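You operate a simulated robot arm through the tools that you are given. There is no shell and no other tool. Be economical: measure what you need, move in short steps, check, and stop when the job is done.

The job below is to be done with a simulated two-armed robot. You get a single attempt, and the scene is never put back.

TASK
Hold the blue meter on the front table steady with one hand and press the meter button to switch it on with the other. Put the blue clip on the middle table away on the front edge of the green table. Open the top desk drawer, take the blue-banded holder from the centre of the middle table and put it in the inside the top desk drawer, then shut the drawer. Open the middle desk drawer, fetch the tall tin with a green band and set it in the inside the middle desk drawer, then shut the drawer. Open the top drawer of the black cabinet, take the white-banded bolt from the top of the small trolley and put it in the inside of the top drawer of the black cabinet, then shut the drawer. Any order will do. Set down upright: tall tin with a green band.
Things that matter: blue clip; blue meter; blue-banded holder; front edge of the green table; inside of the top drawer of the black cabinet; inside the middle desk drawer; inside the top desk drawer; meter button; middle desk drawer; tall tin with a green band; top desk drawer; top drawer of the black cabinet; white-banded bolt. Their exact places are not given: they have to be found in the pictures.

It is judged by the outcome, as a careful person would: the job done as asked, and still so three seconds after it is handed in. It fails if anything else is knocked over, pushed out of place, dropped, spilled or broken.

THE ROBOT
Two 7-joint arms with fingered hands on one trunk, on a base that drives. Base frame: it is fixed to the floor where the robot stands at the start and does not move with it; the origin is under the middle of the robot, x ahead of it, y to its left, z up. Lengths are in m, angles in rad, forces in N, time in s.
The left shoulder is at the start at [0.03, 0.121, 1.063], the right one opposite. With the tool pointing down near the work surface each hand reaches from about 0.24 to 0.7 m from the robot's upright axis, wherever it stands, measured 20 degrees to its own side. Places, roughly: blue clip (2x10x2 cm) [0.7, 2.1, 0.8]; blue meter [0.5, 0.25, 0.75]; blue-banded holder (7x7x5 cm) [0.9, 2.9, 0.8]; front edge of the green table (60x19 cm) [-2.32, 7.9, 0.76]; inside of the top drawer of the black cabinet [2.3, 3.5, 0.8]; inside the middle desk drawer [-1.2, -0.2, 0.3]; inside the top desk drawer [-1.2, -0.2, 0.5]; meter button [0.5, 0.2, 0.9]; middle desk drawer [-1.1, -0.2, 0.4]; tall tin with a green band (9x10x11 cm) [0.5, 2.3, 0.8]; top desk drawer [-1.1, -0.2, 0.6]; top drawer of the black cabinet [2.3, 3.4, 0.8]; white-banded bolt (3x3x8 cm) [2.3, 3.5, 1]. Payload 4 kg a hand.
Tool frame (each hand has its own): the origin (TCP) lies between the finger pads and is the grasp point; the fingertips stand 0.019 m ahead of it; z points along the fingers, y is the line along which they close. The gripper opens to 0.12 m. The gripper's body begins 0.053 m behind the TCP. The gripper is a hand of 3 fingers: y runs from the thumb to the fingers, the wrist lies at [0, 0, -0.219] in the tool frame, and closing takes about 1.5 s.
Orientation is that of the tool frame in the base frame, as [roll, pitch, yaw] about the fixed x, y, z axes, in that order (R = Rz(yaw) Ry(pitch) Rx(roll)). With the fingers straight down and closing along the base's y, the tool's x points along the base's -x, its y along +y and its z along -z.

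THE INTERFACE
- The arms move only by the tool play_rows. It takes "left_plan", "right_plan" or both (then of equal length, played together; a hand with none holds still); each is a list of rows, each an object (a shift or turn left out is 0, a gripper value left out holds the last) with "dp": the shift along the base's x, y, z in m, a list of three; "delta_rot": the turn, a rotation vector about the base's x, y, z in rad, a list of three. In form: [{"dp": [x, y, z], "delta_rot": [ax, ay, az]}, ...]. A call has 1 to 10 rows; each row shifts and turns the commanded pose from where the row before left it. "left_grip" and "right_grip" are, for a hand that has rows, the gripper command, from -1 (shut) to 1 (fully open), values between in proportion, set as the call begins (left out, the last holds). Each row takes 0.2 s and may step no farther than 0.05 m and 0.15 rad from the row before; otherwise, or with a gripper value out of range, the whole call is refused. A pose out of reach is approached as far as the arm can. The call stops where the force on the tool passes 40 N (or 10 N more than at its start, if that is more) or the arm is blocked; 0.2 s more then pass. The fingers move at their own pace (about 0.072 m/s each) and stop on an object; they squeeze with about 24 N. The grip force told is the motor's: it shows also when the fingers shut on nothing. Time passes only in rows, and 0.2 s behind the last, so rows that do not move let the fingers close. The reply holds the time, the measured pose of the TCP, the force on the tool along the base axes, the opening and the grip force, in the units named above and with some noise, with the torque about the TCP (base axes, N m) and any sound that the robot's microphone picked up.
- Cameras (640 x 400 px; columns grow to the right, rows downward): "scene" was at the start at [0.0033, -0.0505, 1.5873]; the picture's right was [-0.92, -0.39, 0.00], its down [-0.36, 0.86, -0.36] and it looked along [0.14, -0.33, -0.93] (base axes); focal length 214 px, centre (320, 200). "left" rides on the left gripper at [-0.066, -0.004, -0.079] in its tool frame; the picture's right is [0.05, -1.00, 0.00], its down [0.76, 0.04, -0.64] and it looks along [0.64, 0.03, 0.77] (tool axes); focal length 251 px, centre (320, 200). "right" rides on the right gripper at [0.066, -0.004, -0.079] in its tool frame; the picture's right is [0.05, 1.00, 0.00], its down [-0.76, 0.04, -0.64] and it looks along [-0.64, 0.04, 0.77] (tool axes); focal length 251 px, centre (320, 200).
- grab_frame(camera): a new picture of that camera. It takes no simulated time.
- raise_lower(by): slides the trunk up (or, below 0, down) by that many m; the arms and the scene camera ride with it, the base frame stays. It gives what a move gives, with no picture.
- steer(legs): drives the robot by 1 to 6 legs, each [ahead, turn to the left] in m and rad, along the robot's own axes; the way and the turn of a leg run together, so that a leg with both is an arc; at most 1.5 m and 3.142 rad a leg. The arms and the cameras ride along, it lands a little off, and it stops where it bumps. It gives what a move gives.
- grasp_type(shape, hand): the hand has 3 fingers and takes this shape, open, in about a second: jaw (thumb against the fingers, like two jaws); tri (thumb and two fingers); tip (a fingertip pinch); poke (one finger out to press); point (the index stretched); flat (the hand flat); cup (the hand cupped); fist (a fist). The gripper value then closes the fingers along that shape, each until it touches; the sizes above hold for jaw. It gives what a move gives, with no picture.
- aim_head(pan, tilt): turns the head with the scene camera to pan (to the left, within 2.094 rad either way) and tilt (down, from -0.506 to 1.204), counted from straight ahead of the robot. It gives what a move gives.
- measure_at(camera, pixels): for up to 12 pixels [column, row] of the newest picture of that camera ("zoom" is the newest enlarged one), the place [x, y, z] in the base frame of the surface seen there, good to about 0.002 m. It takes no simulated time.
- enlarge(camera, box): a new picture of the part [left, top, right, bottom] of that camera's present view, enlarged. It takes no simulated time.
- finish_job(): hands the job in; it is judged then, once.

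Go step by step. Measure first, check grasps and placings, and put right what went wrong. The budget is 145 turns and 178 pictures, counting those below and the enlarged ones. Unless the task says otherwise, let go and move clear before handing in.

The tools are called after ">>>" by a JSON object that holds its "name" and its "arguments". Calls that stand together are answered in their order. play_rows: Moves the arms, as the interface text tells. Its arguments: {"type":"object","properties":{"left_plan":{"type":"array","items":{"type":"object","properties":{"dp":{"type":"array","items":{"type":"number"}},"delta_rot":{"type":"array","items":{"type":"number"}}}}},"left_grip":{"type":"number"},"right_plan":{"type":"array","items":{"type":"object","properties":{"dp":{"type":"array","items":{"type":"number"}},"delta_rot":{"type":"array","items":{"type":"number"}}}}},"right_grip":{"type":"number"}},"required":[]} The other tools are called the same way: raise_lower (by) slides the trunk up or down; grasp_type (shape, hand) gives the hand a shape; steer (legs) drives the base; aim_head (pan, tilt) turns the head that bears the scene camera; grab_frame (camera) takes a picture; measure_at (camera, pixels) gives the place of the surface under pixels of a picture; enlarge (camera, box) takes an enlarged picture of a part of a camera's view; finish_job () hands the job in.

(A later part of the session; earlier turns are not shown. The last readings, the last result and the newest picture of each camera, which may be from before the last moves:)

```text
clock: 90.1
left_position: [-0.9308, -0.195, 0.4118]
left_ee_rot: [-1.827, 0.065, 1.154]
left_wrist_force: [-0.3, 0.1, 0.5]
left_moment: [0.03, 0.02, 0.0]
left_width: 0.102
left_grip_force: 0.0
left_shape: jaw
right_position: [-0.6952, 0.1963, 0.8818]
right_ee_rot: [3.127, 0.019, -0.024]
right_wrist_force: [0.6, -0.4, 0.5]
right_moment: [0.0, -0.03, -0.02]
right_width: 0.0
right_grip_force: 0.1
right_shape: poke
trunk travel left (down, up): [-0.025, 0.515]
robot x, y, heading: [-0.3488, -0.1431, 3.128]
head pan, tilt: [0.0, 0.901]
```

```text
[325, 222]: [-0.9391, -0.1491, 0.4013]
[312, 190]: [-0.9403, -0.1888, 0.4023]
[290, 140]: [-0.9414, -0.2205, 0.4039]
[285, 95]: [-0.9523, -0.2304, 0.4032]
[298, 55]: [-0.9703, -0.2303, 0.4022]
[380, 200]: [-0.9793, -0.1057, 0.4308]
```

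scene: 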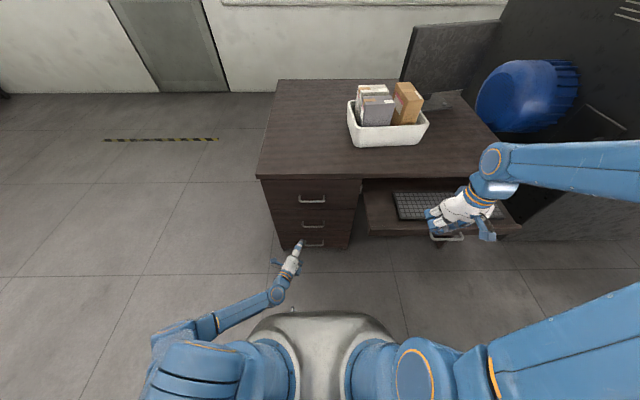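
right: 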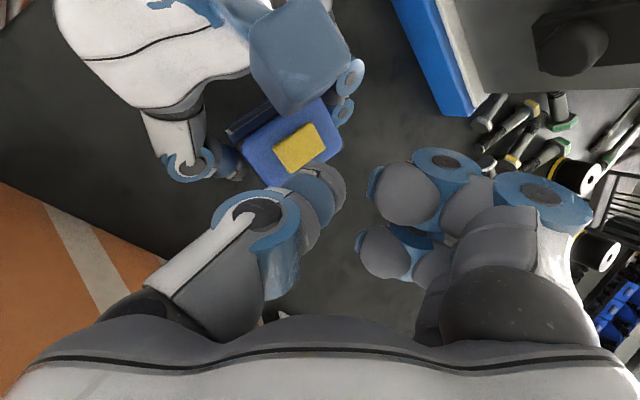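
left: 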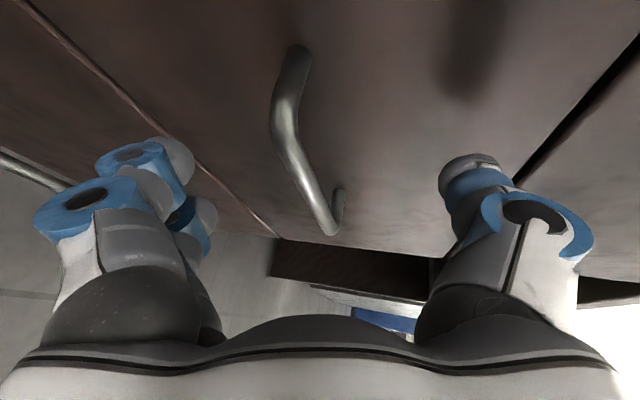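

The bar crosses right at the TCP. Small adjust, then close on it.

>>> {"name": "play_rows", "arguments": {"left_plan": [{"dp": [-0.006, 0.012, -0.008]}, {"dp": [0, 0, 0]}]}}

>>> {"name": "play_rows", "arguments": {"left_plan": [{"dp": [0, 0, 0]}, {"dp": [0, 0, 0]}, {"dp": [0, 0, 0]}, {"dp": [0, 0, 0]}, {"dp": [0, 0, 0]}, {"dp": [0, 0, 0]}, {"dp": [0, 0, 0]}], "left_grip": -1}}

>>> {"name": "grab_frame", "arguments": {"camera": "left"}}

```text
clock: 90.7
left_position: [-0.9359, -0.1875, 0.4159]
left_ee_rot: [-1.827, 0.063, 1.157]
left_wrist_force: [-0.5, -0.4, 0.0]
left_moment: [-0.06, 0.03, 0.04]
left_width: 0.1022
left_grip_force: 0.0
left_shape: jaw
left hand out of reach, approached as far as the arm can: row 1
right_position: [-0.6939, 0.1963, 0.881]
right_ee_rot: [3.128, 0.019, -0.024]
right_wrist_force: [-0.4, 0.6, -0.7]
right_moment: [-0.01, 0.0, 0.01]
right_width: 0.0
right_grip_force: 0.1
right_shape: poke
trunk travel left (down, up): [-0.025, 0.515]
robot x, y, heading: [-0.3536, -0.1427, 3.138]
head pan, tilt: [0.0, 0.901]
```

```text
clock: 92.3
left_position: [-0.936, -0.1874, 0.4142]
left_ee_rot: [-1.825, 0.063, 1.156]
left_wrist_force: [-1.3, 0.7, -3.7]
left_moment: [0.05, 0.02, -0.07]
left_width: 0.0057
left_grip_force: 24.2
left_shape: jaw
right_position: [-0.6946, 0.1963, 0.8808]
right_ee_rot: [3.127, 0.018, -0.023]
right_wrist_force: [0.0, 0.3, 0.1]
right_moment: [-0.03, 0.02, 0.03]
right_width: 0.0001
right_grip_force: 0.0
right_shape: poke
trunk travel left (down, up): [-0.025, 0.515]
robot x, y, heading: [-0.3478, -0.1439, 3.129]
head pan, tilt: [0.0, 0.901]
```

```text
123 pictures are left
```

left: 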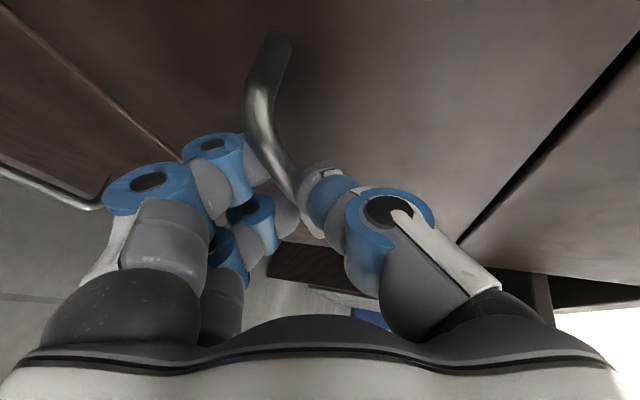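

The bar is gripped. I'll pull by backing the base 0.15 m and check.

>>> {"name": "steer", "arguments": {"legs": [[-0.15, 0]]}}

>>> {"name": "grab_frame", "arguments": {"camera": "left"}}

>>> {"name": "enlarge", "arguments": {"camera": "scene", "box": [220, 120, 420, 300]}}

```text
clock: 93.6
left_position: [-0.7854, -0.1876, 0.4132]
left_ee_rot: [-1.825, 0.066, 1.152]
left_wrist_force: [1.2, 8.7, -4.6]
left_moment: [0.1, -0.09, -0.19]
left_width: 0.0054
left_grip_force: 24.1
left_shape: jaw
right_position: [-0.5433, 0.1961, 0.8812]
right_ee_rot: [3.128, 0.019, -0.024]
right_wrist_force: [-0.1, 0.4, -0.8]
right_moment: [0.0, -0.02, -0.01]
right_width: 0.0001
right_grip_force: 0.1
right_shape: poke
trunk travel left (down, up): [-0.025, 0.515]
robot x, y, heading: [-0.1972, -0.1446, 3.129]
head pan, tilt: [0.0, 0.901]
```

```text
122 pictures are left
```

left: 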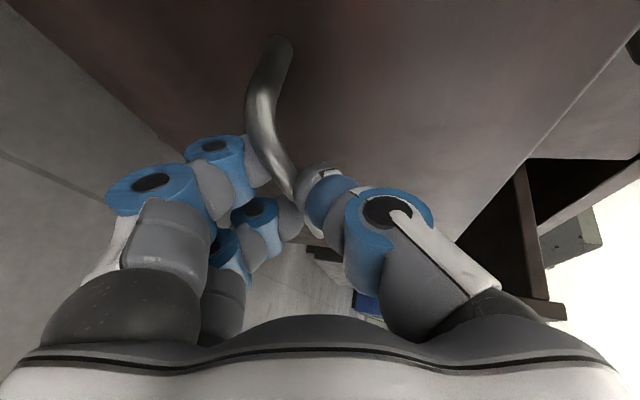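

```text
2.22 times, centred on (320, 210) of scene
```

zoom: 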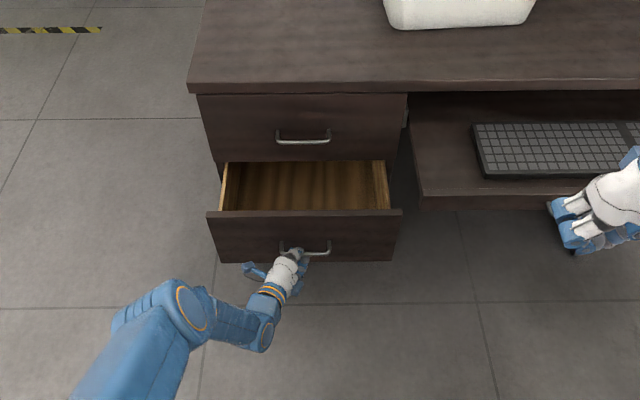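

It opens nicely. Pull another 0.13 m, then release and back the hand off.

>>> {"name": "steer", "arguments": {"legs": [[-0.13, 0]]}}

>>> {"name": "play_rows", "arguments": {"left_plan": [{"dp": [0, 0, 0]}, {"dp": [0, 0, 0]}, {"dp": [0, 0, 0]}, {"dp": [0, 0, 0]}, {"dp": [0, 0, 0]}], "left_grip": 0.8}}

>>> {"name": "play_rows", "arguments": {"left_plan": [{"dp": [0.03, -0.013, 0.008]}, {"dp": [0.03, -0.013, 0.008]}, {"dp": [0.03, -0.013, 0.008]}]}}

>>> {"name": "grab_frame", "arguments": {"camera": "scene"}}

```text
clock: 94.9
left_position: [-0.6549, -0.1884, 0.4141]
left_ee_rot: [-1.825, 0.065, 1.153]
left_wrist_force: [1.8, 12.2, -1.5]
left_moment: [0.23, -0.02, -0.19]
left_width: 0.0047
left_grip_force: 23.8
left_shape: jaw
right_position: [-0.4139, 0.1941, 0.8814]
right_ee_rot: [3.127, 0.02, -0.025]
right_wrist_force: [0.5, 0.7, 0.1]
right_moment: [0.0, -0.01, -0.01]
right_width: 0.0003
right_grip_force: 0.1
right_shape: poke
trunk travel left (down, up): [-0.025, 0.515]
robot x, y, heading: [-0.0693, -0.1438, 3.129]
head pan, tilt: [0.0, 0.901]
```

```text
clock: 96.1
left_position: [-0.6557, -0.1883, 0.4142]
left_ee_rot: [-1.826, 0.063, 1.153]
left_wrist_force: [0.9, -0.6, -0.3]
left_moment: [-0.03, 0.01, -0.01]
left_width: 0.108
left_grip_force: 0.0
left_shape: jaw
right_position: [-0.4143, 0.1941, 0.8818]
right_ee_rot: [3.127, 0.019, -0.025]
right_wrist_force: [0.2, -0.7, 0.1]
right_moment: [-0.02, -0.04, 0.01]
right_width: 0.0003
right_grip_force: 0.0
right_shape: poke
trunk travel left (down, up): [-0.025, 0.515]
robot x, y, heading: [-0.0707, -0.1462, 3.129]
head pan, tilt: [0.0, 0.901]
```

```text
clock: 96.9
left_position: [-0.5643, -0.2259, 0.4386]
left_ee_rot: [-1.826, 0.063, 1.153]
left_wrist_force: [-0.3, -0.3, 0.3]
left_moment: [0.03, 0.0, 0.03]
left_width: 0.1078
left_grip_force: 0.1
left_shape: jaw
right_position: [-0.4138, 0.1936, 0.8825]
right_ee_rot: [3.128, 0.018, -0.023]
right_wrist_force: [0.2, -0.8, -0.8]
right_moment: [0.0, -0.03, 0.02]
right_width: 0.0001
right_grip_force: 0.1
right_shape: poke
trunk travel left (down, up): [-0.025, 0.515]
robot x, y, heading: [-0.0677, -0.1463, 3.132]
head pan, tilt: [0.0, 0.901]
```

```text
120 pictures are left
```

scene: 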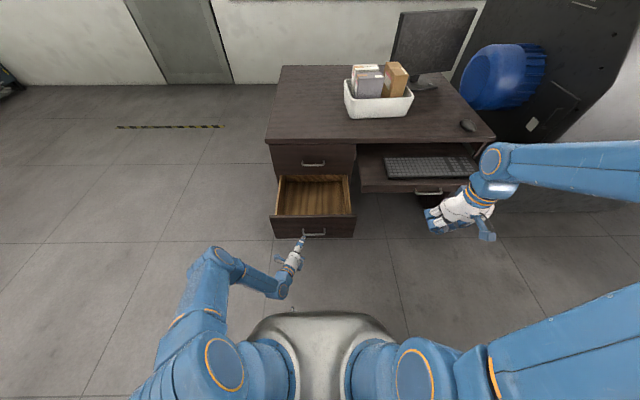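

The middle drawer stands open about 0.28 m. I'll measure its interior, then raise and stow the left hand pointing down.

>>> {"name": "measure_at", "arguments": {"camera": "scene", "pixels": [[313, 196], [280, 213], [347, 213], [285, 182], [342, 182], [313, 210], [313, 217], [272, 216], [355, 215], [275, 195], [352, 195], [313, 180]]}}

>>> {"name": "play_rows", "arguments": {"left_plan": [{"dp": [0.01, 0, 0.03], "delta_rot": [-0.1335, 0.057, -0.039]}, {"dp": [0.01, 0, 0.03], "delta_rot": [-0.1335, 0.057, -0.039]}, {"dp": [0.01, 0, 0.03], "delta_rot": [-0.1335, 0.057, -0.039]}, {"dp": [0, 0, 0.03], "delta_rot": [-0.1335, 0.057, -0.039]}, {"dp": [0, -0.01, 0.03], "delta_rot": [-0.1335, 0.057, -0.039]}, {"dp": [0, -0.01, 0.03], "delta_rot": [-0.1335, 0.057, -0.039]}, {"dp": [0, -0.02, 0.03], "delta_rot": [-0.1335, 0.057, -0.039]}, {"dp": [0, -0.02, 0.03], "delta_rot": [-0.1335, 0.057, -0.039]}, {"dp": [0, -0.02, 0.03], "delta_rot": [-0.1335, 0.057, -0.039]}, {"dp": [0, -0.02, 0.03], "delta_rot": [-0.1335, 0.057, -0.039]}]}}

>>> {"name": "raise_lower", "arguments": {"by": 0.25}}

>>> {"name": "play_rows", "arguments": {"left_plan": [{"dp": [0, -0.01, 0.03], "delta_rot": [-0.057, -0.134, 0]}, {"dp": [0, -0.01, 0.03], "delta_rot": [-0.057, -0.134, 0]}, {"dp": [0, -0.01, 0.03], "delta_rot": [-0.057, -0.134, 0]}, {"dp": [0, -0.01, 0.03], "delta_rot": [-0.057, -0.134, 0]}, {"dp": [0, 0, 0.03], "delta_rot": [-0.057, -0.134, 0]}, {"dp": [0, 0, 0.03], "delta_rot": [-0.057, -0.134, 0]}, {"dp": [0, 0, 0.03], "delta_rot": [-0.057, -0.134, 0]}, {"dp": [0, 0, 0.02], "delta_rot": [-0.057, -0.134, 0]}, {"dp": [0, 0, 0.02], "delta_rot": [-0.057, -0.134, 0]}]}}

```text
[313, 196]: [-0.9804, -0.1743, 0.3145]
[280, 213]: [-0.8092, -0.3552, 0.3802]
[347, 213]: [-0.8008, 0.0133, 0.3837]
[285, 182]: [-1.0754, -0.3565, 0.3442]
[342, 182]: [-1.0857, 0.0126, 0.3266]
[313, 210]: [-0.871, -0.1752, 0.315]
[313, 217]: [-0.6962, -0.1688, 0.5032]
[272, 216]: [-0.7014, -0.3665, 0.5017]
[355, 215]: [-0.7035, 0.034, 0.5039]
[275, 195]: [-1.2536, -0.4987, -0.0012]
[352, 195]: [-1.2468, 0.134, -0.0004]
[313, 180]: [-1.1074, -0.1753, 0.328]
```

```text
clock: 99.1
left_position: [-0.5351, -0.3272, 0.7407]
left_ee_rot: [-3.13, 1.312, -0.404]
left_wrist_force: [0.1, -0.7, 1.0]
left_moment: [0.0, -0.01, 0.03]
left_width: 0.1078
left_grip_force: 0.0
left_shape: jaw
right_position: [-0.4151, 0.1936, 0.8825]
right_ee_rot: [3.129, 0.02, -0.023]
right_wrist_force: [-0.1, -0.5, -0.1]
right_moment: [0.02, 0.01, 0.03]
right_width: 0.0001
right_grip_force: 0.1
right_shape: poke
trunk travel left (down, up): [-0.025, 0.515]
robot x, y, heading: [-0.0754, -0.149, 3.127]
head pan, tilt: [0.0, 0.901]
```

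```text
clock: 101.7
left_position: [-0.5354, -0.3274, 0.9887]
left_ee_rot: [-3.123, 1.31, -0.397]
left_wrist_force: [0.6, -0.2, -0.3]
left_moment: [0.03, 0.02, 0.0]
left_width: 0.1081
left_grip_force: 0.1
left_shape: jaw
right_position: [-0.416, 0.1945, 1.1321]
right_ee_rot: [3.126, 0.019, -0.024]
right_wrist_force: [0.5, 1.4, -0.4]
right_moment: [0.02, -0.02, -0.03]
right_width: 0.0
right_grip_force: 0.0
right_shape: poke
trunk travel left (down, up): [-0.275, 0.265]
robot x, y, heading: [-0.0707, -0.1466, 3.13]
head pan, tilt: [0.0, 0.901]
```

```text
clock: 103.7
left_position: [-0.5371, -0.3671, 1.2403]
left_ee_rot: [-3.133, -0.003, -0.4]
left_wrist_force: [0.2, -0.7, -0.9]
left_moment: [-0.01, 0.01, 0.03]
left_width: 0.1083
left_grip_force: 0.0
left_shape: jaw
right_position: [-0.4161, 0.1942, 1.1315]
right_ee_rot: [3.128, 0.02, -0.025]
right_wrist_force: [0.4, 0.4, 0.7]
right_moment: [0.0, 0.04, -0.02]
right_width: 0.0001
right_grip_force: 0.1
right_shape: poke
trunk travel left (down, up): [-0.275, 0.265]
robot x, y, heading: [-0.0704, -0.1442, 3.13]
head pan, tilt: [0.0, 0.901]
```

Drawer interior: floor z=0.315, y -0.36 to 0.01, x -0.72 to -0.97. Now I'll head for the middle table, turning toward +y and looking ahead.

>>> {"name": "steer", "arguments": {"legs": [[0, -0.7]]}}

>>> {"name": "steer", "arguments": {"legs": [[0, -0.7]]}}

>>> {"name": "aim_head", "arguments": {"pan": -0.4, "tilt": 0.5}}

>>> {"name": "grab_frame", "arguments": {"camera": "scene"}}

```text
clock: 106.0
left_position: [-0.5718, -0.025, 1.2394]
left_ee_rot: [-3.133, -0.003, -1.078]
left_wrist_force: [-0.6, 0.1, 0.0]
left_moment: [-0.03, 0.01, 0.01]
left_width: 0.1077
left_grip_force: 0.1
left_shape: jaw
right_position: [-0.1264, 0.3355, 1.1298]
right_ee_rot: [3.127, 0.019, -0.704]
right_wrist_force: [0.2, 0.5, 0.1]
right_moment: [-0.03, -0.01, -0.02]
right_width: 0.0
right_grip_force: 0.0
right_shape: poke
trunk travel left (down, up): [-0.275, 0.265]
robot x, y, heading: [-0.1001, -0.1762, 2.436]
head pan, tilt: [0.0, 0.901]
stopped in leg 1: the robot was blocked; the commanded pose is now the measured one
```

```text
clock: 108.4
left_position: [-0.3697, 0.2454, 1.2401]
left_ee_rot: [-3.136, -0.004, -1.759]
left_wrist_force: [0.3, 0.8, -0.4]
left_moment: [-0.01, 0.05, -0.01]
left_width: 0.1083
left_grip_force: 0.0
left_shape: jaw
right_position: [0.2066, 0.2439, 1.1307]
right_ee_rot: [3.125, 0.018, -1.386]
right_wrist_force: [0.3, 0.7, -0.4]
right_moment: [0.01, 0.0, -0.02]
right_width: 0.0002
right_grip_force: 0.1
right_shape: poke
trunk travel left (down, up): [-0.275, 0.265]
robot x, y, heading: [-0.1424, -0.1823, 1.74]
head pan, tilt: [0.0, 0.901]
stopped in leg 1: the robot was blocked; the commanded pose is now the measured one
```

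```text
clock: 109.3
left_position: [-0.3732, 0.2427, 1.2406]
left_ee_rot: [-3.137, -0.003, -1.758]
left_wrist_force: [-0.1, -0.1, 0.5]
left_moment: [-0.01, 0.01, 0.01]
left_width: 0.1081
left_grip_force: 0.0
left_shape: jaw
right_position: [0.2039, 0.2422, 1.1315]
right_ee_rot: [3.126, 0.02, -1.385]
right_wrist_force: [0.6, 0.0, 0.1]
right_moment: [-0.01, 0.02, 0.03]
right_width: 0.0002
right_grip_force: 0.0
right_shape: poke
trunk travel left (down, up): [-0.275, 0.265]
robot x, y, heading: [-0.1404, -0.1848, 1.742]
head pan, tilt: [-0.4, 0.499]
```

```text
119 pictures are left
```

scene: 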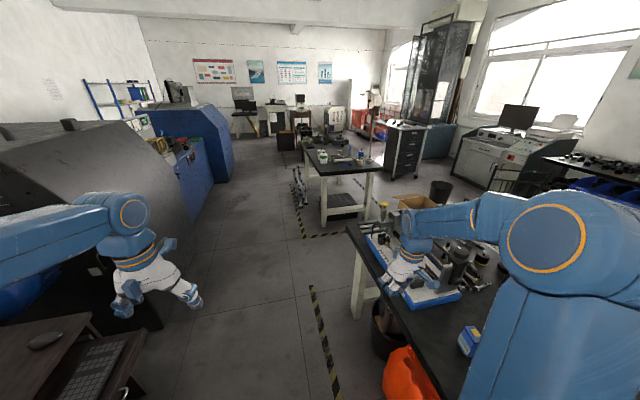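

>>> {"name": "measure_at", "arguments": {"camera": "scene", "pixels": [[318, 174], [380, 168], [304, 148], [360, 150], [322, 155], [361, 158], [345, 155], [322, 225], [300, 205], [190, 235], [405, 130], [300, 190]]}}

```text
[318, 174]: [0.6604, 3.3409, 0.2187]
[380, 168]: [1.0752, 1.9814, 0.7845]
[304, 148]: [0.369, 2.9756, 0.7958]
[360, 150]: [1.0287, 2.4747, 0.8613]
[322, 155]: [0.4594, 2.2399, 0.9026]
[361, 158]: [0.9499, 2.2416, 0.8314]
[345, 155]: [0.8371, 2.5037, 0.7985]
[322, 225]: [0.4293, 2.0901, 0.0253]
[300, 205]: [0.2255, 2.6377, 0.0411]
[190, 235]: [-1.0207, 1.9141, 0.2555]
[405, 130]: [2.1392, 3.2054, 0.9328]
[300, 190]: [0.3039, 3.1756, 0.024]
```

The middle table spans roughly x 0.37–1.08, y 1.98–3+. I'll do the bolt/cabinet first, driving up to the aisle and then looking right.

>>> {"name": "steer", "arguments": {"legs": [[1.45, -0.1]]}}

>>> {"name": "aim_head", "arguments": {"pan": -1.0, "tilt": 0.55}}

>>> {"name": "grab_frame", "arguments": {"camera": "scene"}}

```text
clock: 116.5
left_position: [-0.4989, 1.6985, 1.2399]
left_ee_rot: [-3.133, -0.003, -1.861]
left_wrist_force: [0.1, -0.9, 0.4]
left_moment: [0.01, 0.02, 0.02]
left_width: 0.1081
left_grip_force: 0.0
left_shape: jaw
right_position: [0.0744, 1.6367, 1.1326]
right_ee_rot: [3.126, 0.017, -1.487]
right_wrist_force: [0.3, 0.2, -0.8]
right_moment: [0.01, 0.01, 0.02]
right_width: 0.0
right_grip_force: 0.0
right_shape: poke
trunk travel left (down, up): [-0.275, 0.265]
robot x, y, heading: [-0.3142, 1.2491, 1.637]
head pan, tilt: [-0.4, 0.499]
```

```text
clock: 117.5
left_position: [-0.4987, 1.6987, 1.2384]
left_ee_rot: [-3.133, -0.001, -1.86]
left_wrist_force: [0.0, -0.2, -1.2]
left_moment: [-0.02, -0.02, -0.02]
left_width: 0.108
left_grip_force: 0.0
left_shape: jaw
right_position: [0.0742, 1.6364, 1.1324]
right_ee_rot: [3.126, 0.02, -1.489]
right_wrist_force: [0.1, -0.4, 0.8]
right_moment: [0.0, -0.02, 0.0]
right_width: 0.0001
right_grip_force: 0.0
right_shape: poke
trunk travel left (down, up): [-0.275, 0.265]
robot x, y, heading: [-0.3114, 1.2508, 1.639]
head pan, tilt: [-1.0, 0.55]
```

```text
118 pictures are left
```

scene: 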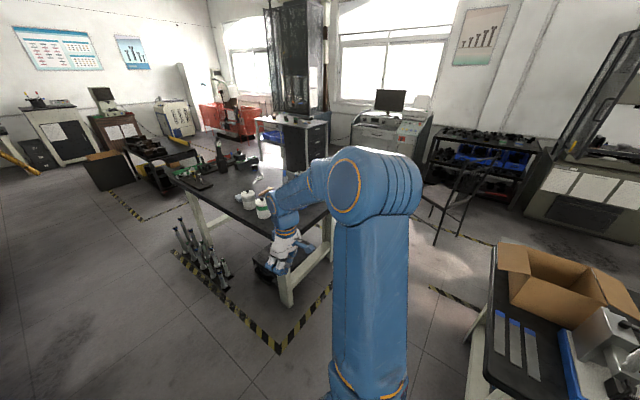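

>>> {"name": "measure_at", "arguments": {"camera": "scene", "pixels": [[435, 243], [425, 185], [500, 185], [465, 225], [280, 352], [330, 290], [505, 262], [470, 345], [290, 300], [262, 208], [415, 140], [330, 125]]}}

>>> {"name": "steer", "arguments": {"legs": [[0, -0.7]]}}

>>> {"name": "steer", "arguments": {"legs": [[0, -0.7]]}}

>>> {"name": "aim_head", "arguments": {"pan": 0.35, "tilt": 0.5}}

>>> {"name": "grab_frame", "arguments": {"camera": "scene"}}

```text
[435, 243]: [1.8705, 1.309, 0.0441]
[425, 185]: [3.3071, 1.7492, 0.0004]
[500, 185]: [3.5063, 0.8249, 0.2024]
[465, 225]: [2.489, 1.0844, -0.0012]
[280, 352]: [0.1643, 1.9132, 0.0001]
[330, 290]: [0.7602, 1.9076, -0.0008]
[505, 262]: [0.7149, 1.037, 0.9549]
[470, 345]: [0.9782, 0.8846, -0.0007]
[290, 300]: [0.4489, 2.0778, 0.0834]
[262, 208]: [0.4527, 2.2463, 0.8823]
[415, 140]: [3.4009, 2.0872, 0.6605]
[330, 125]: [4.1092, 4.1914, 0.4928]
```

```text
clock: 120.1
left_position: [-0.1645, 1.7103, 1.24]
left_ee_rot: [-3.138, 0.001, -2.558]
left_wrist_force: [1.3, -0.1, 0.3]
left_moment: [0.01, 0.03, 0.0]
left_width: 0.1081
left_grip_force: 0.0
left_shape: jaw
right_position: [0.2359, 1.2963, 1.1318]
right_ee_rot: [3.124, 0.021, -2.182]
right_wrist_force: [0.5, -1.4, 0.4]
right_moment: [0.0, -0.01, 0.0]
right_width: 0.0
right_grip_force: 0.0
right_shape: poke
trunk travel left (down, up): [-0.275, 0.265]
robot x, y, heading: [-0.3489, 1.2772, 0.926]
head pan, tilt: [-1.0, 0.55]
stopped in leg 1: the robot was blocked; the commanded pose is now the measured one
```

```text
clock: 122.3
left_position: [0.0685, 1.5092, 1.2405]
left_ee_rot: [-3.136, -0.002, 3.066]
left_wrist_force: [0.3, -0.3, -0.6]
left_moment: [0.07, 0.02, 0.03]
left_width: 0.1082
left_grip_force: 0.0
left_shape: jaw
right_position: [0.131, 0.9357, 1.131]
right_ee_rot: [3.123, 0.018, -2.842]
right_wrist_force: [0.7, -0.7, 0.5]
right_moment: [-0.01, 0.02, 0.01]
right_width: 0.0
right_grip_force: 0.0
right_shape: poke
trunk travel left (down, up): [-0.275, 0.265]
robot x, y, heading: [-0.3599, 1.3202, 0.246]
head pan, tilt: [-1.0, 0.55]
stopped in leg 1: the robot was blocked; the commanded pose is now the measured one
```

```text
clock: 123.8
left_position: [0.0678, 1.51, 1.2407]
left_ee_rot: [-3.134, 0.001, 3.066]
left_wrist_force: [-0.6, -0.8, -0.3]
left_moment: [0.01, 0.01, 0.0]
left_width: 0.108
left_grip_force: 0.1
left_shape: jaw
right_position: [0.1292, 0.9396, 1.1323]
right_ee_rot: [3.124, 0.022, -2.842]
right_wrist_force: [0.5, -0.4, 0.4]
right_moment: [-0.01, 0.03, 0.0]
right_width: 0.0
right_grip_force: 0.0
right_shape: poke
trunk travel left (down, up): [-0.275, 0.265]
robot x, y, heading: [-0.3571, 1.3222, 0.253]
head pan, tilt: [0.351, 0.499]
```

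```text
117 pictures are left
```

scene: 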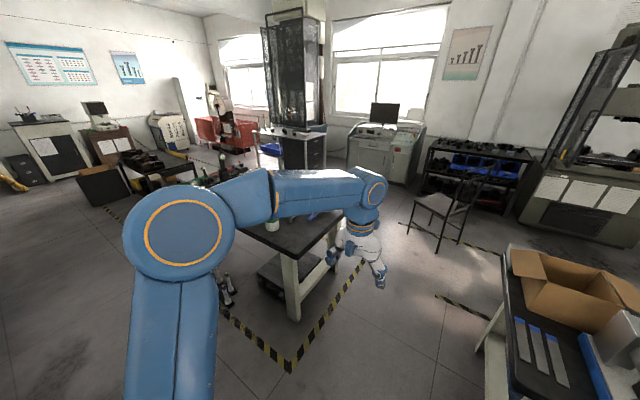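

The aisle is clear up to the chair (x≥1.87). I'll drive along it to about (1.45, 1.5), then turn toward the cabinet.

>>> {"name": "steer", "arguments": {"legs": [[0, -0.15]]}}

>>> {"name": "steer", "arguments": {"legs": [[1.5, 0]]}}

>>> {"name": "steer", "arguments": {"legs": [[0.3, 0.3]]}}

>>> {"name": "steer", "arguments": {"legs": [[0, 0.6]]}}

>>> {"name": "aim_head", "arguments": {"pan": 0.0, "tilt": 0.5}}

>>> {"name": "grab_frame", "arguments": {"camera": "scene"}}

```text
clock: 124.8
left_position: [0.0921, 1.4457, 1.241]
left_ee_rot: [-3.136, 0.0, 2.92]
left_wrist_force: [-0.1, -0.2, 0.7]
left_moment: [0.0, 0.01, 0.0]
left_width: 0.1082
left_grip_force: 0.0
left_shape: jaw
right_position: [0.0674, 0.8711, 1.1318]
right_ee_rot: [3.126, 0.02, -2.991]
right_wrist_force: [0.2, -0.5, -0.7]
right_moment: [-0.03, -0.02, 0.04]
right_width: 0.0002
right_grip_force: 0.1
right_shape: poke
trunk travel left (down, up): [-0.275, 0.265]
robot x, y, heading: [-0.3562, 1.329, 0.102]
head pan, tilt: [0.351, 0.499]
```

```text
clock: 132.2
left_position: [1.5838, 1.5847, 1.2409]
left_ee_rot: [-3.135, 0.002, 2.91]
left_wrist_force: [0.2, -0.3, -0.3]
left_moment: [-0.02, -0.01, 0.0]
left_width: 0.108
left_grip_force: 0.1
left_shape: jaw
right_position: [1.5559, 1.0096, 1.1322]
right_ee_rot: [3.126, 0.021, -2.999]
right_wrist_force: [0.5, 1.3, -0.3]
right_moment: [0.02, -0.01, -0.02]
right_width: 0.0001
right_grip_force: 0.0
right_shape: poke
trunk travel left (down, up): [-0.275, 0.265]
robot x, y, heading: [1.134, 1.4698, 0.094]
head pan, tilt: [0.351, 0.499]
```

```text
clock: 134.3
left_position: [1.8196, 1.786, 1.2394]
left_ee_rot: [-3.134, -0.003, -3.071]
left_wrist_force: [0.4, 0.6, 0.0]
left_moment: [0.0, -0.01, -0.02]
left_width: 0.108
left_grip_force: 0.0
left_shape: jaw
right_position: [1.9639, 1.2295, 1.1324]
right_ee_rot: [3.127, 0.018, -2.697]
right_wrist_force: [0.6, 0.0, -0.4]
right_moment: [-0.01, 0.04, 0.02]
right_width: 0.0001
right_grip_force: 0.1
right_shape: poke
trunk travel left (down, up): [-0.275, 0.265]
robot x, y, heading: [1.4253, 1.5293, 0.399]
head pan, tilt: [0.351, 0.499]
```

```text
clock: 136.3
left_position: [1.6061, 1.9609, 1.2395]
left_ee_rot: [-3.135, 0.0, -2.471]
left_wrist_force: [0.9, 1.1, -0.3]
left_moment: [0.03, -0.02, 0.01]
left_width: 0.1081
left_grip_force: 0.1
left_shape: jaw
right_position: [2.0394, 1.5832, 1.1325]
right_ee_rot: [3.127, 0.02, -2.1]
right_wrist_force: [0.2, 0.3, 0.7]
right_moment: [0.03, -0.02, 0.0]
right_width: 0.0001
right_grip_force: 0.1
right_shape: poke
trunk travel left (down, up): [-0.275, 0.265]
robot x, y, heading: [1.4625, 1.5068, 0.991]
head pan, tilt: [0.351, 0.499]
```

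```text
clock: 137.1
left_position: [1.607, 1.9607, 1.2395]
left_ee_rot: [-3.134, 0.0, -2.473]
left_wrist_force: [1.2, -0.1, -0.3]
left_moment: [0.0, 0.03, 0.0]
left_width: 0.1081
left_grip_force: 0.1
left_shape: jaw
right_position: [2.0393, 1.5816, 1.1324]
right_ee_rot: [3.125, 0.021, -2.1]
right_wrist_force: [0.8, -0.4, 0.9]
right_moment: [0.02, 0.01, -0.03]
right_width: 0.0001
right_grip_force: 0.1
right_shape: poke
trunk travel left (down, up): [-0.275, 0.265]
robot x, y, heading: [1.4619, 1.5138, 0.996]
head pan, tilt: [0.0, 0.499]
```

```text
116 pictures are left
```

scene: 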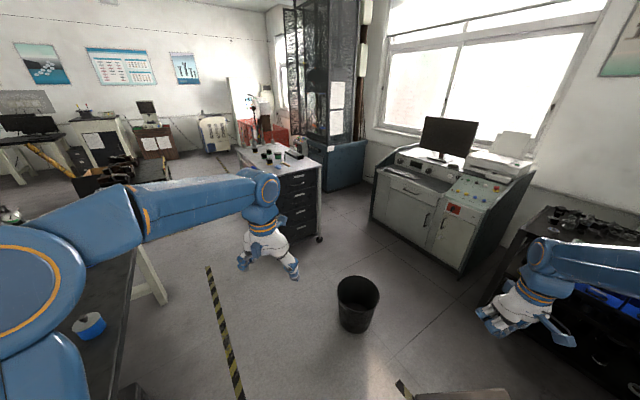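

>>> {"name": "measure_at", "arguments": {"camera": "scene", "pixels": [[279, 173], [320, 167], [318, 238], [298, 183], [299, 195], [356, 310], [355, 280], [90, 325], [240, 150], [265, 155], [318, 160], [295, 205]]}}

>>> {"name": "enlarge", "arguments": {"camera": "scene", "box": [220, 120, 340, 260]}}

```text
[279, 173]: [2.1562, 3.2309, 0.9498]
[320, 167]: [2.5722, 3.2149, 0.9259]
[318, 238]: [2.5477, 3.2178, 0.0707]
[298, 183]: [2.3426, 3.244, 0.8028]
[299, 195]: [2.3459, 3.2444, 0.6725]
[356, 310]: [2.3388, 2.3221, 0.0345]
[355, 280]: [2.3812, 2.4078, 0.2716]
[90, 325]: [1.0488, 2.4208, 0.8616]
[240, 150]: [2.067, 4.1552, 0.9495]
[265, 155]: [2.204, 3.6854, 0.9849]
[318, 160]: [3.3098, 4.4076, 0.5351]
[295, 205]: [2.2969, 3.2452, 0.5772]
```

```text
2.86 times, centred on (280, 190) of scene
```

zoom: 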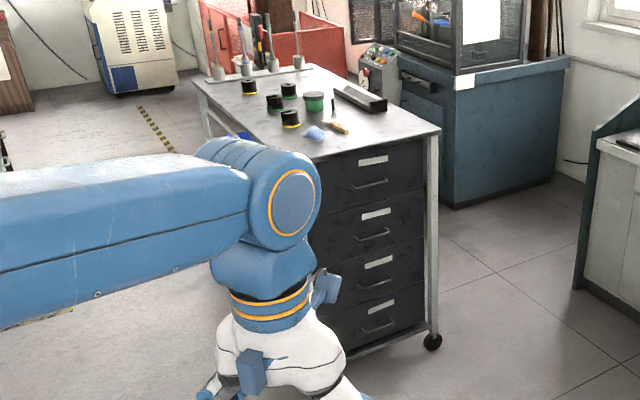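

The cabinet's front faces -y at y≈3.24 (x 2.16–2.57), top drawer handle at z≈0.80; a bin stands at (2.36, 2.37). I'll drive to about (1.82, 2.4) and look at the top.

>>> {"name": "steer", "arguments": {"legs": [[0, 0.2]]}}

>>> {"name": "steer", "arguments": {"legs": [[0.9, 0]]}}

>>> {"name": "aim_head", "arguments": {"pan": -0.2, "tilt": 0.55}}

>>> {"name": "grab_frame", "arguments": {"camera": "scene"}}

```text
clock: 138.3
left_position: [1.5131, 1.9839, 1.2403]
left_ee_rot: [-3.136, 0.002, -2.271]
left_wrist_force: [0.3, 0.3, 0.7]
left_moment: [0.0, 0.01, -0.01]
left_width: 0.1079
left_grip_force: 0.0
left_shape: jaw
right_position: [2.0132, 1.6991, 1.1339]
right_ee_rot: [3.126, 0.023, -1.896]
right_wrist_force: [-0.5, -0.3, -0.2]
right_moment: [0.01, -0.02, 0.02]
right_width: 0.0
right_grip_force: 0.0
right_shape: poke
trunk travel left (down, up): [-0.275, 0.265]
robot x, y, heading: [1.4754, 1.505, 1.207]
head pan, tilt: [0.0, 0.499]
```

```text
clock: 143.0
left_position: [1.8516, 2.8268, 1.2408]
left_ee_rot: [-3.133, 0.001, -2.283]
left_wrist_force: [-1.2, -0.6, 0.9]
left_moment: [-0.02, -0.01, 0.0]
left_width: 0.108
left_grip_force: 0.0
left_shape: jaw
right_position: [2.3489, 2.5344, 1.1331]
right_ee_rot: [3.126, 0.021, -1.91]
right_wrist_force: [-0.2, -0.4, -0.6]
right_moment: [0.01, -0.02, -0.01]
right_width: 0.0
right_grip_force: 0.1
right_shape: poke
trunk travel left (down, up): [-0.275, 0.265]
robot x, y, heading: [1.8079, 2.3488, 1.186]
head pan, tilt: [0.0, 0.499]
```

```text
clock: 143.8
left_position: [1.852, 2.8256, 1.2408]
left_ee_rot: [-3.133, 0.0, -2.283]
left_wrist_force: [-0.7, -1.0, 0.2]
left_moment: [0.0, -0.02, -0.01]
left_width: 0.1079
left_grip_force: 0.1
left_shape: jaw
right_position: [2.3494, 2.5341, 1.1326]
right_ee_rot: [3.127, 0.022, -1.909]
right_wrist_force: [-0.4, 0.2, 0.4]
right_moment: [0.02, -0.01, 0.01]
right_width: 0.0001
right_grip_force: 0.1
right_shape: poke
trunk travel left (down, up): [-0.275, 0.265]
robot x, y, heading: [1.8092, 2.3453, 1.193]
head pan, tilt: [-0.201, 0.55]
```

```text
114 pictures are left
```

scene: 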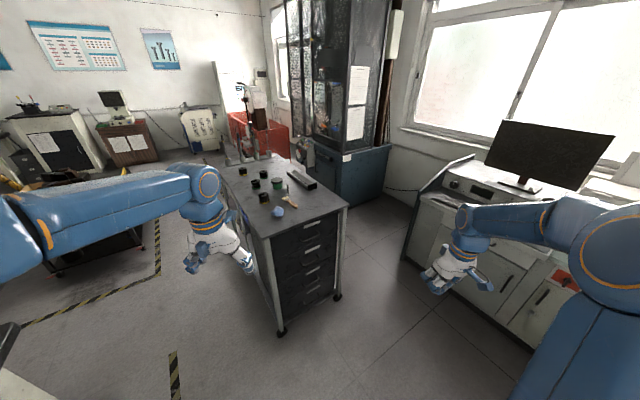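

>>> {"name": "enlarge", "arguments": {"camera": "scene", "box": [210, 140, 350, 240]}}

>>> {"name": "measure_at", "arguments": {"camera": "zoom", "pixels": [[283, 375], [595, 265], [475, 335], [420, 360], [530, 305], [435, 195], [320, 280], [305, 185], [240, 160], [370, 245], [255, 250], [165, 80]]}}

```text
4.00 times, centred on (280, 190) of scene
```

zoom: 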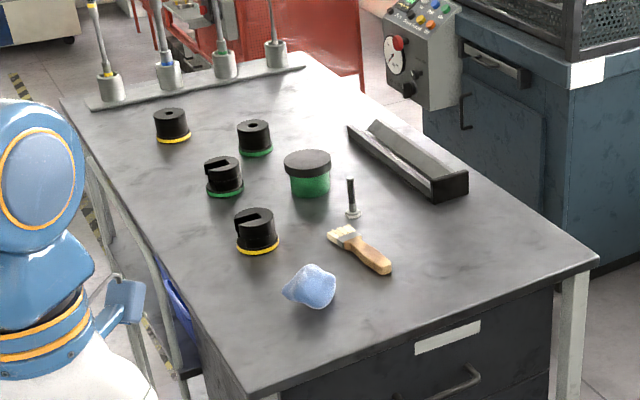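

```text
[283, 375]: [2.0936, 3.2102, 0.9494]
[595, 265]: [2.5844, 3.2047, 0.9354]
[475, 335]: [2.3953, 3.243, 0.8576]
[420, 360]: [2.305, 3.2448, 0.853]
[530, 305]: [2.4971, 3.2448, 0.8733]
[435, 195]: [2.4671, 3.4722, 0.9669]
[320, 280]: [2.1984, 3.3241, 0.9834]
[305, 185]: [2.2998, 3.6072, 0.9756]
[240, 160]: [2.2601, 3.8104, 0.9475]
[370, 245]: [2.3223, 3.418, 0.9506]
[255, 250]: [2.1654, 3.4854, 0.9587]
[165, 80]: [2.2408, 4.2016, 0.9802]
```

The bolt stands upright at (350,195) in the zoom, between the jar and the brush. I'll drive to about (1.95, 2.93) and face roughly 0.6 rad so both the drawer and the bolt are in reach.

>>> {"name": "measure_at", "arguments": {"camera": "zoom", "pixels": [[350, 183], [351, 200], [352, 213], [335, 240], [328, 180], [368, 215]]}}

>>> {"name": "steer", "arguments": {"legs": [[0.585, 0.06]]}}

>>> {"name": "steer", "arguments": {"legs": [[0, -0.65]]}}

>>> {"name": "aim_head", "arguments": {"pan": 0.1, "tilt": 0.8}}

>>> {"name": "grab_frame", "arguments": {"camera": "scene"}}

```text
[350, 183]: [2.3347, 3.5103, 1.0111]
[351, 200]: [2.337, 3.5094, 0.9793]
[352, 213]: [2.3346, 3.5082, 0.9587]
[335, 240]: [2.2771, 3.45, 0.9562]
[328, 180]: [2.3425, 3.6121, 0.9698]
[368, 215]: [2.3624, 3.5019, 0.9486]
```

```text
clock: 147.1
left_position: [2.0218, 3.3747, 1.2414]
left_ee_rot: [-3.135, 0.001, -2.221]
left_wrist_force: [0.1, 0.2, 1.0]
left_moment: [0.02, -0.02, 0.0]
left_width: 0.108
left_grip_force: 0.0
left_shape: jaw
right_position: [2.5377, 3.114, 1.1335]
right_ee_rot: [3.125, 0.022, -1.848]
right_wrist_force: [-0.1, 0.8, -0.1]
right_moment: [-0.01, -0.02, 0.01]
right_width: 0.0
right_grip_force: 0.1
right_shape: poke
trunk travel left (down, up): [-0.275, 0.265]
robot x, y, heading: [2.0082, 2.8934, 1.254]
head pan, tilt: [-0.201, 0.55]
```

```text
clock: 149.2
left_position: [2.2752, 3.2443, 1.2411]
left_ee_rot: [-3.135, 0.003, -2.867]
left_wrist_force: [-1.0, 0.4, -0.5]
left_moment: [-0.06, -0.07, 0.02]
left_width: 0.108
left_grip_force: 0.1
left_shape: jaw
right_position: [2.5281, 2.7273, 1.1334]
right_ee_rot: [3.126, 0.023, -2.495]
right_wrist_force: [1.7, -0.2, 0.7]
right_moment: [-0.06, 0.12, -0.03]
right_width: 0.0001
right_grip_force: 0.0
right_shape: poke
trunk travel left (down, up): [-0.275, 0.265]
robot x, y, heading: [1.9585, 2.8934, 0.659]
head pan, tilt: [-0.201, 0.55]
```

```text
clock: 150.0
left_position: [2.2765, 3.2452, 1.2409]
left_ee_rot: [-3.135, 0.001, -2.867]
left_wrist_force: [0.3, 0.7, 0.4]
left_moment: [0.01, -0.01, 0.02]
left_width: 0.1079
left_grip_force: 0.0
left_shape: jaw
right_position: [2.5291, 2.7287, 1.1337]
right_ee_rot: [3.126, 0.022, -2.495]
right_wrist_force: [-1.0, 1.0, 0.5]
right_moment: [0.01, -0.03, 0.01]
right_width: 0.0001
right_grip_force: 0.1
right_shape: poke
trunk travel left (down, up): [-0.275, 0.265]
robot x, y, heading: [1.9602, 2.8963, 0.658]
head pan, tilt: [0.099, 0.799]
```

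```text
112 pictures are left
```

scene: 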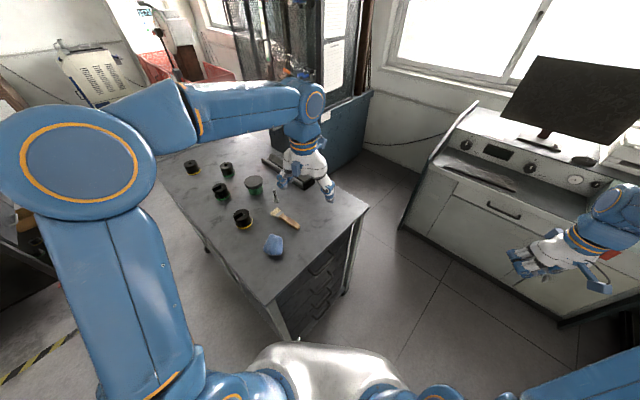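

>>> {"name": "enlarge", "arguments": {"camera": "scene", "box": [250, 190, 390, 340]}}

```text
2.67 times, centred on (320, 265) of scene
```

zoom: 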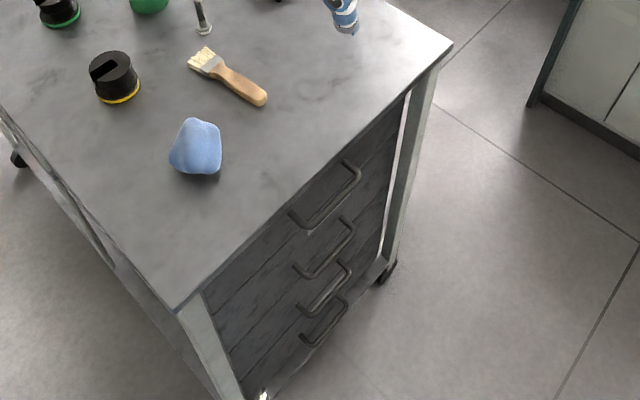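

>>> {"name": "measure_at", "arguments": {"camera": "zoom", "pixels": [[293, 215], [310, 227], [335, 205], [358, 180], [345, 163], [320, 200], [300, 270], [328, 260], [352, 235], [180, 305], [447, 48], [230, 300]]}}

```text
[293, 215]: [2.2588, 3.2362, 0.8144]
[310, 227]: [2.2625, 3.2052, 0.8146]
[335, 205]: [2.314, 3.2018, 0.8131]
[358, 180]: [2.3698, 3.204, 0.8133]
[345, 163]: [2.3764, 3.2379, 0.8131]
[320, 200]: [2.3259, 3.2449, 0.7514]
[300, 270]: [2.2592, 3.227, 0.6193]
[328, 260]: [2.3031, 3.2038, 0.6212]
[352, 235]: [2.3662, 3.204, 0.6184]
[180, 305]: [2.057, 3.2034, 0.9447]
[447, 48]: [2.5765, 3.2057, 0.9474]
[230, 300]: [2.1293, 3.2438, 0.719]
```

Top drawer bar: x 2.26–2.37, y=3.203, z=0.813. I'll set the right hand to jaw, then swing it level and rolled to grip the bar vertically.

>>> {"name": "grasp_type", "arguments": {"shape": "jaw", "hand": "right"}}

>>> {"name": "play_rows", "arguments": {"right_plan": [{"dp": [-0.02, 0.0, 0], "delta_rot": [0, 0, 0.135]}, {"dp": [-0.02, 0.0, 0], "delta_rot": [0, 0, 0.135]}, {"dp": [-0.02, 0.0, 0], "delta_rot": [0, 0, 0.135]}, {"dp": [-0.02, 0.0, 0], "delta_rot": [0, 0, 0.135]}], "right_grip": 0.7}}

>>> {"name": "play_rows", "arguments": {"right_plan": [{"dp": [-0.015, 0.02, -0.02], "delta_rot": [0.136, -0.053, 0]}, {"dp": [-0.015, 0.02, -0.02], "delta_rot": [0.136, -0.053, 0]}, {"dp": [-0.015, 0.02, -0.02], "delta_rot": [0.136, -0.053, 0]}, {"dp": [-0.015, 0.02, -0.02], "delta_rot": [0.136, -0.053, 0]}, {"dp": [-0.015, 0.02, -0.02], "delta_rot": [0.136, -0.053, 0]}, {"dp": [-0.01, 0.02, -0.02], "delta_rot": [0.136, -0.053, 0]}, {"dp": [-0.01, 0.02, -0.02], "delta_rot": [0.136, -0.053, 0]}, {"dp": [-0.01, 0.02, -0.02], "delta_rot": [0.136, -0.053, 0]}, {"dp": [-0.01, 0.02, -0.02], "delta_rot": [0.136, -0.053, 0]}]}}

>>> {"name": "grab_frame", "arguments": {"camera": "scene"}}

```text
clock: 150.9
left_position: [2.2758, 3.2444, 1.2412]
left_ee_rot: [-3.135, 0.004, -2.867]
left_wrist_force: [0.0, 0.1, 0.1]
left_moment: [0.03, 0.02, -0.01]
left_width: 0.108
left_grip_force: 0.1
left_shape: jaw
right_position: [2.5289, 2.7266, 1.1332]
right_ee_rot: [3.126, 0.022, -2.495]
right_wrist_force: [0.3, -0.1, -0.2]
right_moment: [-0.01, -0.02, -0.01]
right_width: 0.1199
right_grip_force: 0.1
right_shape: jaw
trunk travel left (down, up): [-0.275, 0.265]
robot x, y, heading: [1.9571, 2.8925, 0.654]
head pan, tilt: [0.099, 0.799]
```

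```text
clock: 151.9
left_position: [2.2739, 3.2439, 1.2415]
left_ee_rot: [-3.134, 0.002, -2.869]
left_wrist_force: [-0.3, -0.5, -0.6]
left_moment: [0.0, -0.02, 0.03]
left_width: 0.108
left_grip_force: 0.0
left_shape: jaw
right_position: [2.4474, 2.7268, 1.134]
right_ee_rot: [3.127, 0.022, -1.954]
right_wrist_force: [0.3, 0.1, 0.4]
right_moment: [0.0, 0.01, -0.03]
right_width: 0.1021
right_grip_force: 0.0
right_shape: jaw
trunk travel left (down, up): [-0.275, 0.265]
robot x, y, heading: [1.9556, 2.8971, 0.659]
head pan, tilt: [0.099, 0.799]
```

```text
clock: 153.9
left_position: [2.2754, 3.2458, 1.2406]
left_ee_rot: [-3.133, 0.002, -2.868]
left_wrist_force: [0.7, 0.1, 0.2]
left_moment: [-0.03, 0.01, -0.03]
left_width: 0.1078
left_grip_force: 0.1
left_shape: jaw
right_position: [2.3575, 2.8885, 0.9674]
right_ee_rot: [3.13, 1.273, -1.97]
right_wrist_force: [-0.5, 0.4, 0.2]
right_moment: [0.01, -0.01, -0.04]
right_width: 0.1022
right_grip_force: 0.1
right_shape: jaw
right hand out of reach, approached as far as the arm can: row 3, 6, 7
trunk travel left (down, up): [-0.275, 0.265]
robot x, y, heading: [1.9589, 2.8952, 0.653]
head pan, tilt: [0.099, 0.799]
```

```text
110 pictures are left
```

scene: 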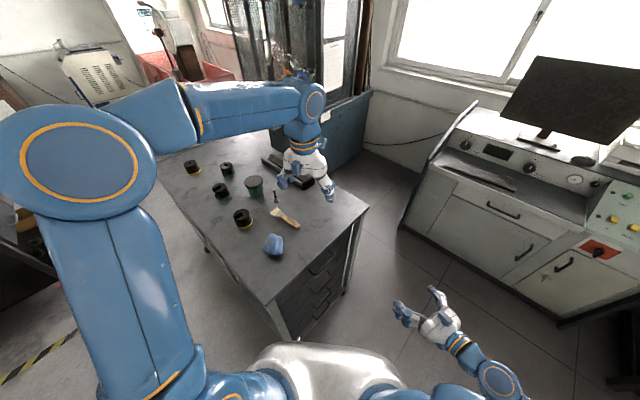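

Good posture. Now roll about the pointing axis while easing toward the handle.

>>> {"name": "play_rows", "arguments": {"right_plan": [{"dp": [-0.008, 0.005, -0.012], "delta_rot": [0.056, 0.132, -0.0435]}, {"dp": [-0.008, 0.005, -0.012], "delta_rot": [0.056, 0.132, -0.0435]}, {"dp": [-0.008, 0.005, -0.012], "delta_rot": [0.056, 0.132, -0.0435]}, {"dp": [-0.008, 0.01, -0.012], "delta_rot": [0.056, 0.132, -0.0435]}, {"dp": [-0.008, 0.01, -0.012], "delta_rot": [0.056, 0.132, -0.0435]}, {"dp": [-0.008, 0.02, -0.012], "delta_rot": [0.056, 0.132, -0.0435]}, {"dp": [-0.008, 0.02, -0.012], "delta_rot": [0.056, 0.132, -0.0435]}, {"dp": [-0.008, 0.02, -0.012], "delta_rot": [0.056, 0.132, -0.0435]}, {"dp": [-0.008, 0.02, -0.012], "delta_rot": [0.056, 0.132, -0.0435]}, {"dp": [-0.008, 0.02, -0.012], "delta_rot": [0.056, 0.132, -0.0435]}]}}

>>> {"name": "grab_frame", "arguments": {"camera": "right"}}

```text
clock: 156.1
left_position: [2.2759, 3.2444, 1.241]
left_ee_rot: [-3.135, -0.002, -2.868]
left_wrist_force: [-0.2, -0.5, -0.9]
left_moment: [-0.03, -0.03, 0.01]
left_width: 0.108
left_grip_force: 0.0
left_shape: jaw
right_position: [2.3212, 2.997, 0.9053]
right_ee_rot: [1.871, 0.116, 2.796]
right_wrist_force: [-0.5, -0.6, -0.1]
right_moment: [0.04, 0.01, 0.01]
right_width: 0.1021
right_grip_force: 0.1
right_shape: jaw
right hand out of reach, approached as far as the arm can: row 2, 3, 4, 8, 9, 10
trunk travel left (down, up): [-0.275, 0.265]
robot x, y, heading: [1.9596, 2.8953, 0.656]
head pan, tilt: [0.099, 0.799]
```

```text
109 pictures are left
```

right: 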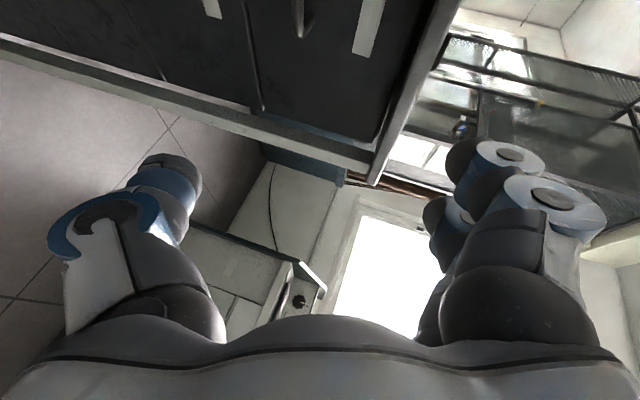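

>>> {"name": "play_rows", "arguments": {"right_plan": [{"dp": [-0.01, 0.035, -0.025]}, {"dp": [-0.01, 0.035, -0.025]}, {"dp": [-0.01, 0.03, -0.005]}]}}

>>> {"name": "grab_frame", "arguments": {"camera": "right"}}

```text
clock: 156.9
left_position: [2.2759, 3.2459, 1.2397]
left_ee_rot: [-3.133, 0.001, -2.867]
left_wrist_force: [0.2, -0.1, -0.6]
left_moment: [-0.05, 0.02, 0.03]
left_width: 0.1082
left_grip_force: 0.2
left_shape: jaw
right_position: [2.3406, 3.0811, 0.9115]
right_ee_rot: [1.873, 0.119, 2.797]
right_wrist_force: [0.9, -0.2, 0.0]
right_moment: [0.0, 0.01, -0.01]
right_width: 0.1021
right_grip_force: 0.1
right_shape: jaw
right hand out of reach, approached as far as the arm can: row 1, 2, 3
trunk travel left (down, up): [-0.275, 0.265]
robot x, y, heading: [1.9603, 2.8929, 0.657]
head pan, tilt: [0.099, 0.799]
```

```text
108 pictures are left
```

right: 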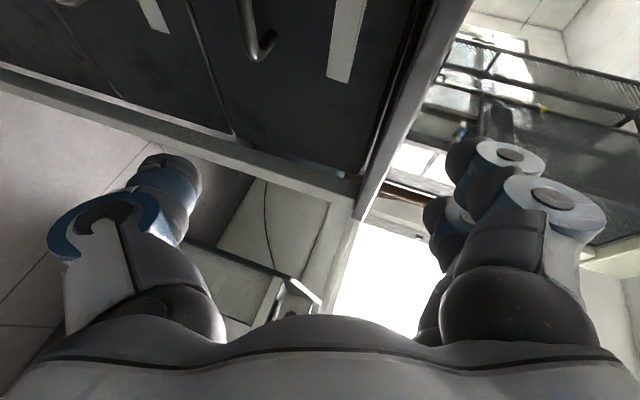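

The arm is too folded here. Lowering the trunk 0.09 and backing the base 0.1 m should give room.

>>> {"name": "steer", "arguments": {"legs": [[-0.1, 0]]}}

>>> {"name": "raise_lower", "arguments": {"by": -0.07}}

>>> {"name": "play_rows", "arguments": {"right_plan": [{"dp": [0.01, 0.04, -0.004]}, {"dp": [0.01, 0.035, -0.004]}, {"dp": [0.01, 0.03, -0.004]}]}}

>>> {"name": "grab_frame", "arguments": {"camera": "right"}}

```text
clock: 158.1
left_position: [2.1961, 3.1832, 1.2416]
left_ee_rot: [-3.135, 0.001, -2.868]
left_wrist_force: [-1.5, -0.8, 0.1]
left_moment: [0.05, -0.03, 0.02]
left_width: 0.1079
left_grip_force: 0.1
left_shape: jaw
right_position: [2.2613, 3.019, 0.9118]
right_ee_rot: [1.872, 0.12, 2.797]
right_wrist_force: [-0.3, -0.2, 0.1]
right_moment: [0.0, 0.03, -0.01]
right_width: 0.1021
right_grip_force: 0.1
right_shape: jaw
trunk travel left (down, up): [-0.275, 0.265]
robot x, y, heading: [1.8765, 2.8338, 0.655]
head pan, tilt: [0.099, 0.799]
```

```text
clock: 159.2
left_position: [2.1965, 3.1842, 1.1711]
left_ee_rot: [-3.135, 0.001, -2.868]
left_wrist_force: [0.0, 0.1, 0.4]
left_moment: [0.03, -0.03, 0.0]
left_width: 0.108
left_grip_force: 0.0
left_shape: jaw
right_position: [2.261, 3.0199, 0.8409]
right_ee_rot: [1.872, 0.12, 2.8]
right_wrist_force: [0.0, -0.1, -0.2]
right_moment: [-0.01, 0.01, -0.04]
right_width: 0.102
right_grip_force: 0.0
right_shape: jaw
trunk travel left (down, up): [-0.205, 0.335]
robot x, y, heading: [1.8766, 2.837, 0.655]
head pan, tilt: [0.099, 0.799]
```

```text
clock: 159.9
left_position: [2.1971, 3.1848, 1.1722]
left_ee_rot: [-3.134, 0.002, -2.867]
left_wrist_force: [-0.3, -0.2, -1.1]
left_moment: [0.01, 0.0, -0.02]
left_width: 0.1082
left_grip_force: 0.1
left_shape: jaw
right_position: [2.301, 3.1073, 0.842]
right_ee_rot: [1.873, 0.118, 2.8]
right_wrist_force: [-0.3, -0.3, -0.3]
right_moment: [0.02, 0.0, 0.0]
right_width: 0.1023
right_grip_force: 0.0
right_shape: jaw
right hand out of reach, approached as far as the arm can: row 2, 3
trunk travel left (down, up): [-0.205, 0.335]
robot x, y, heading: [1.8773, 2.8383, 0.659]
head pan, tilt: [0.099, 0.799]
```

```text
107 pictures are left
```

right: 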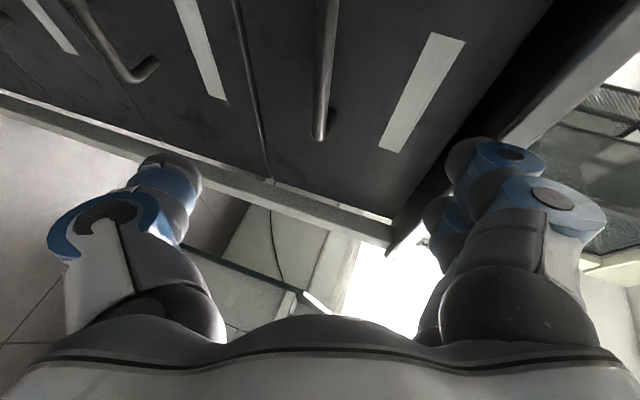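

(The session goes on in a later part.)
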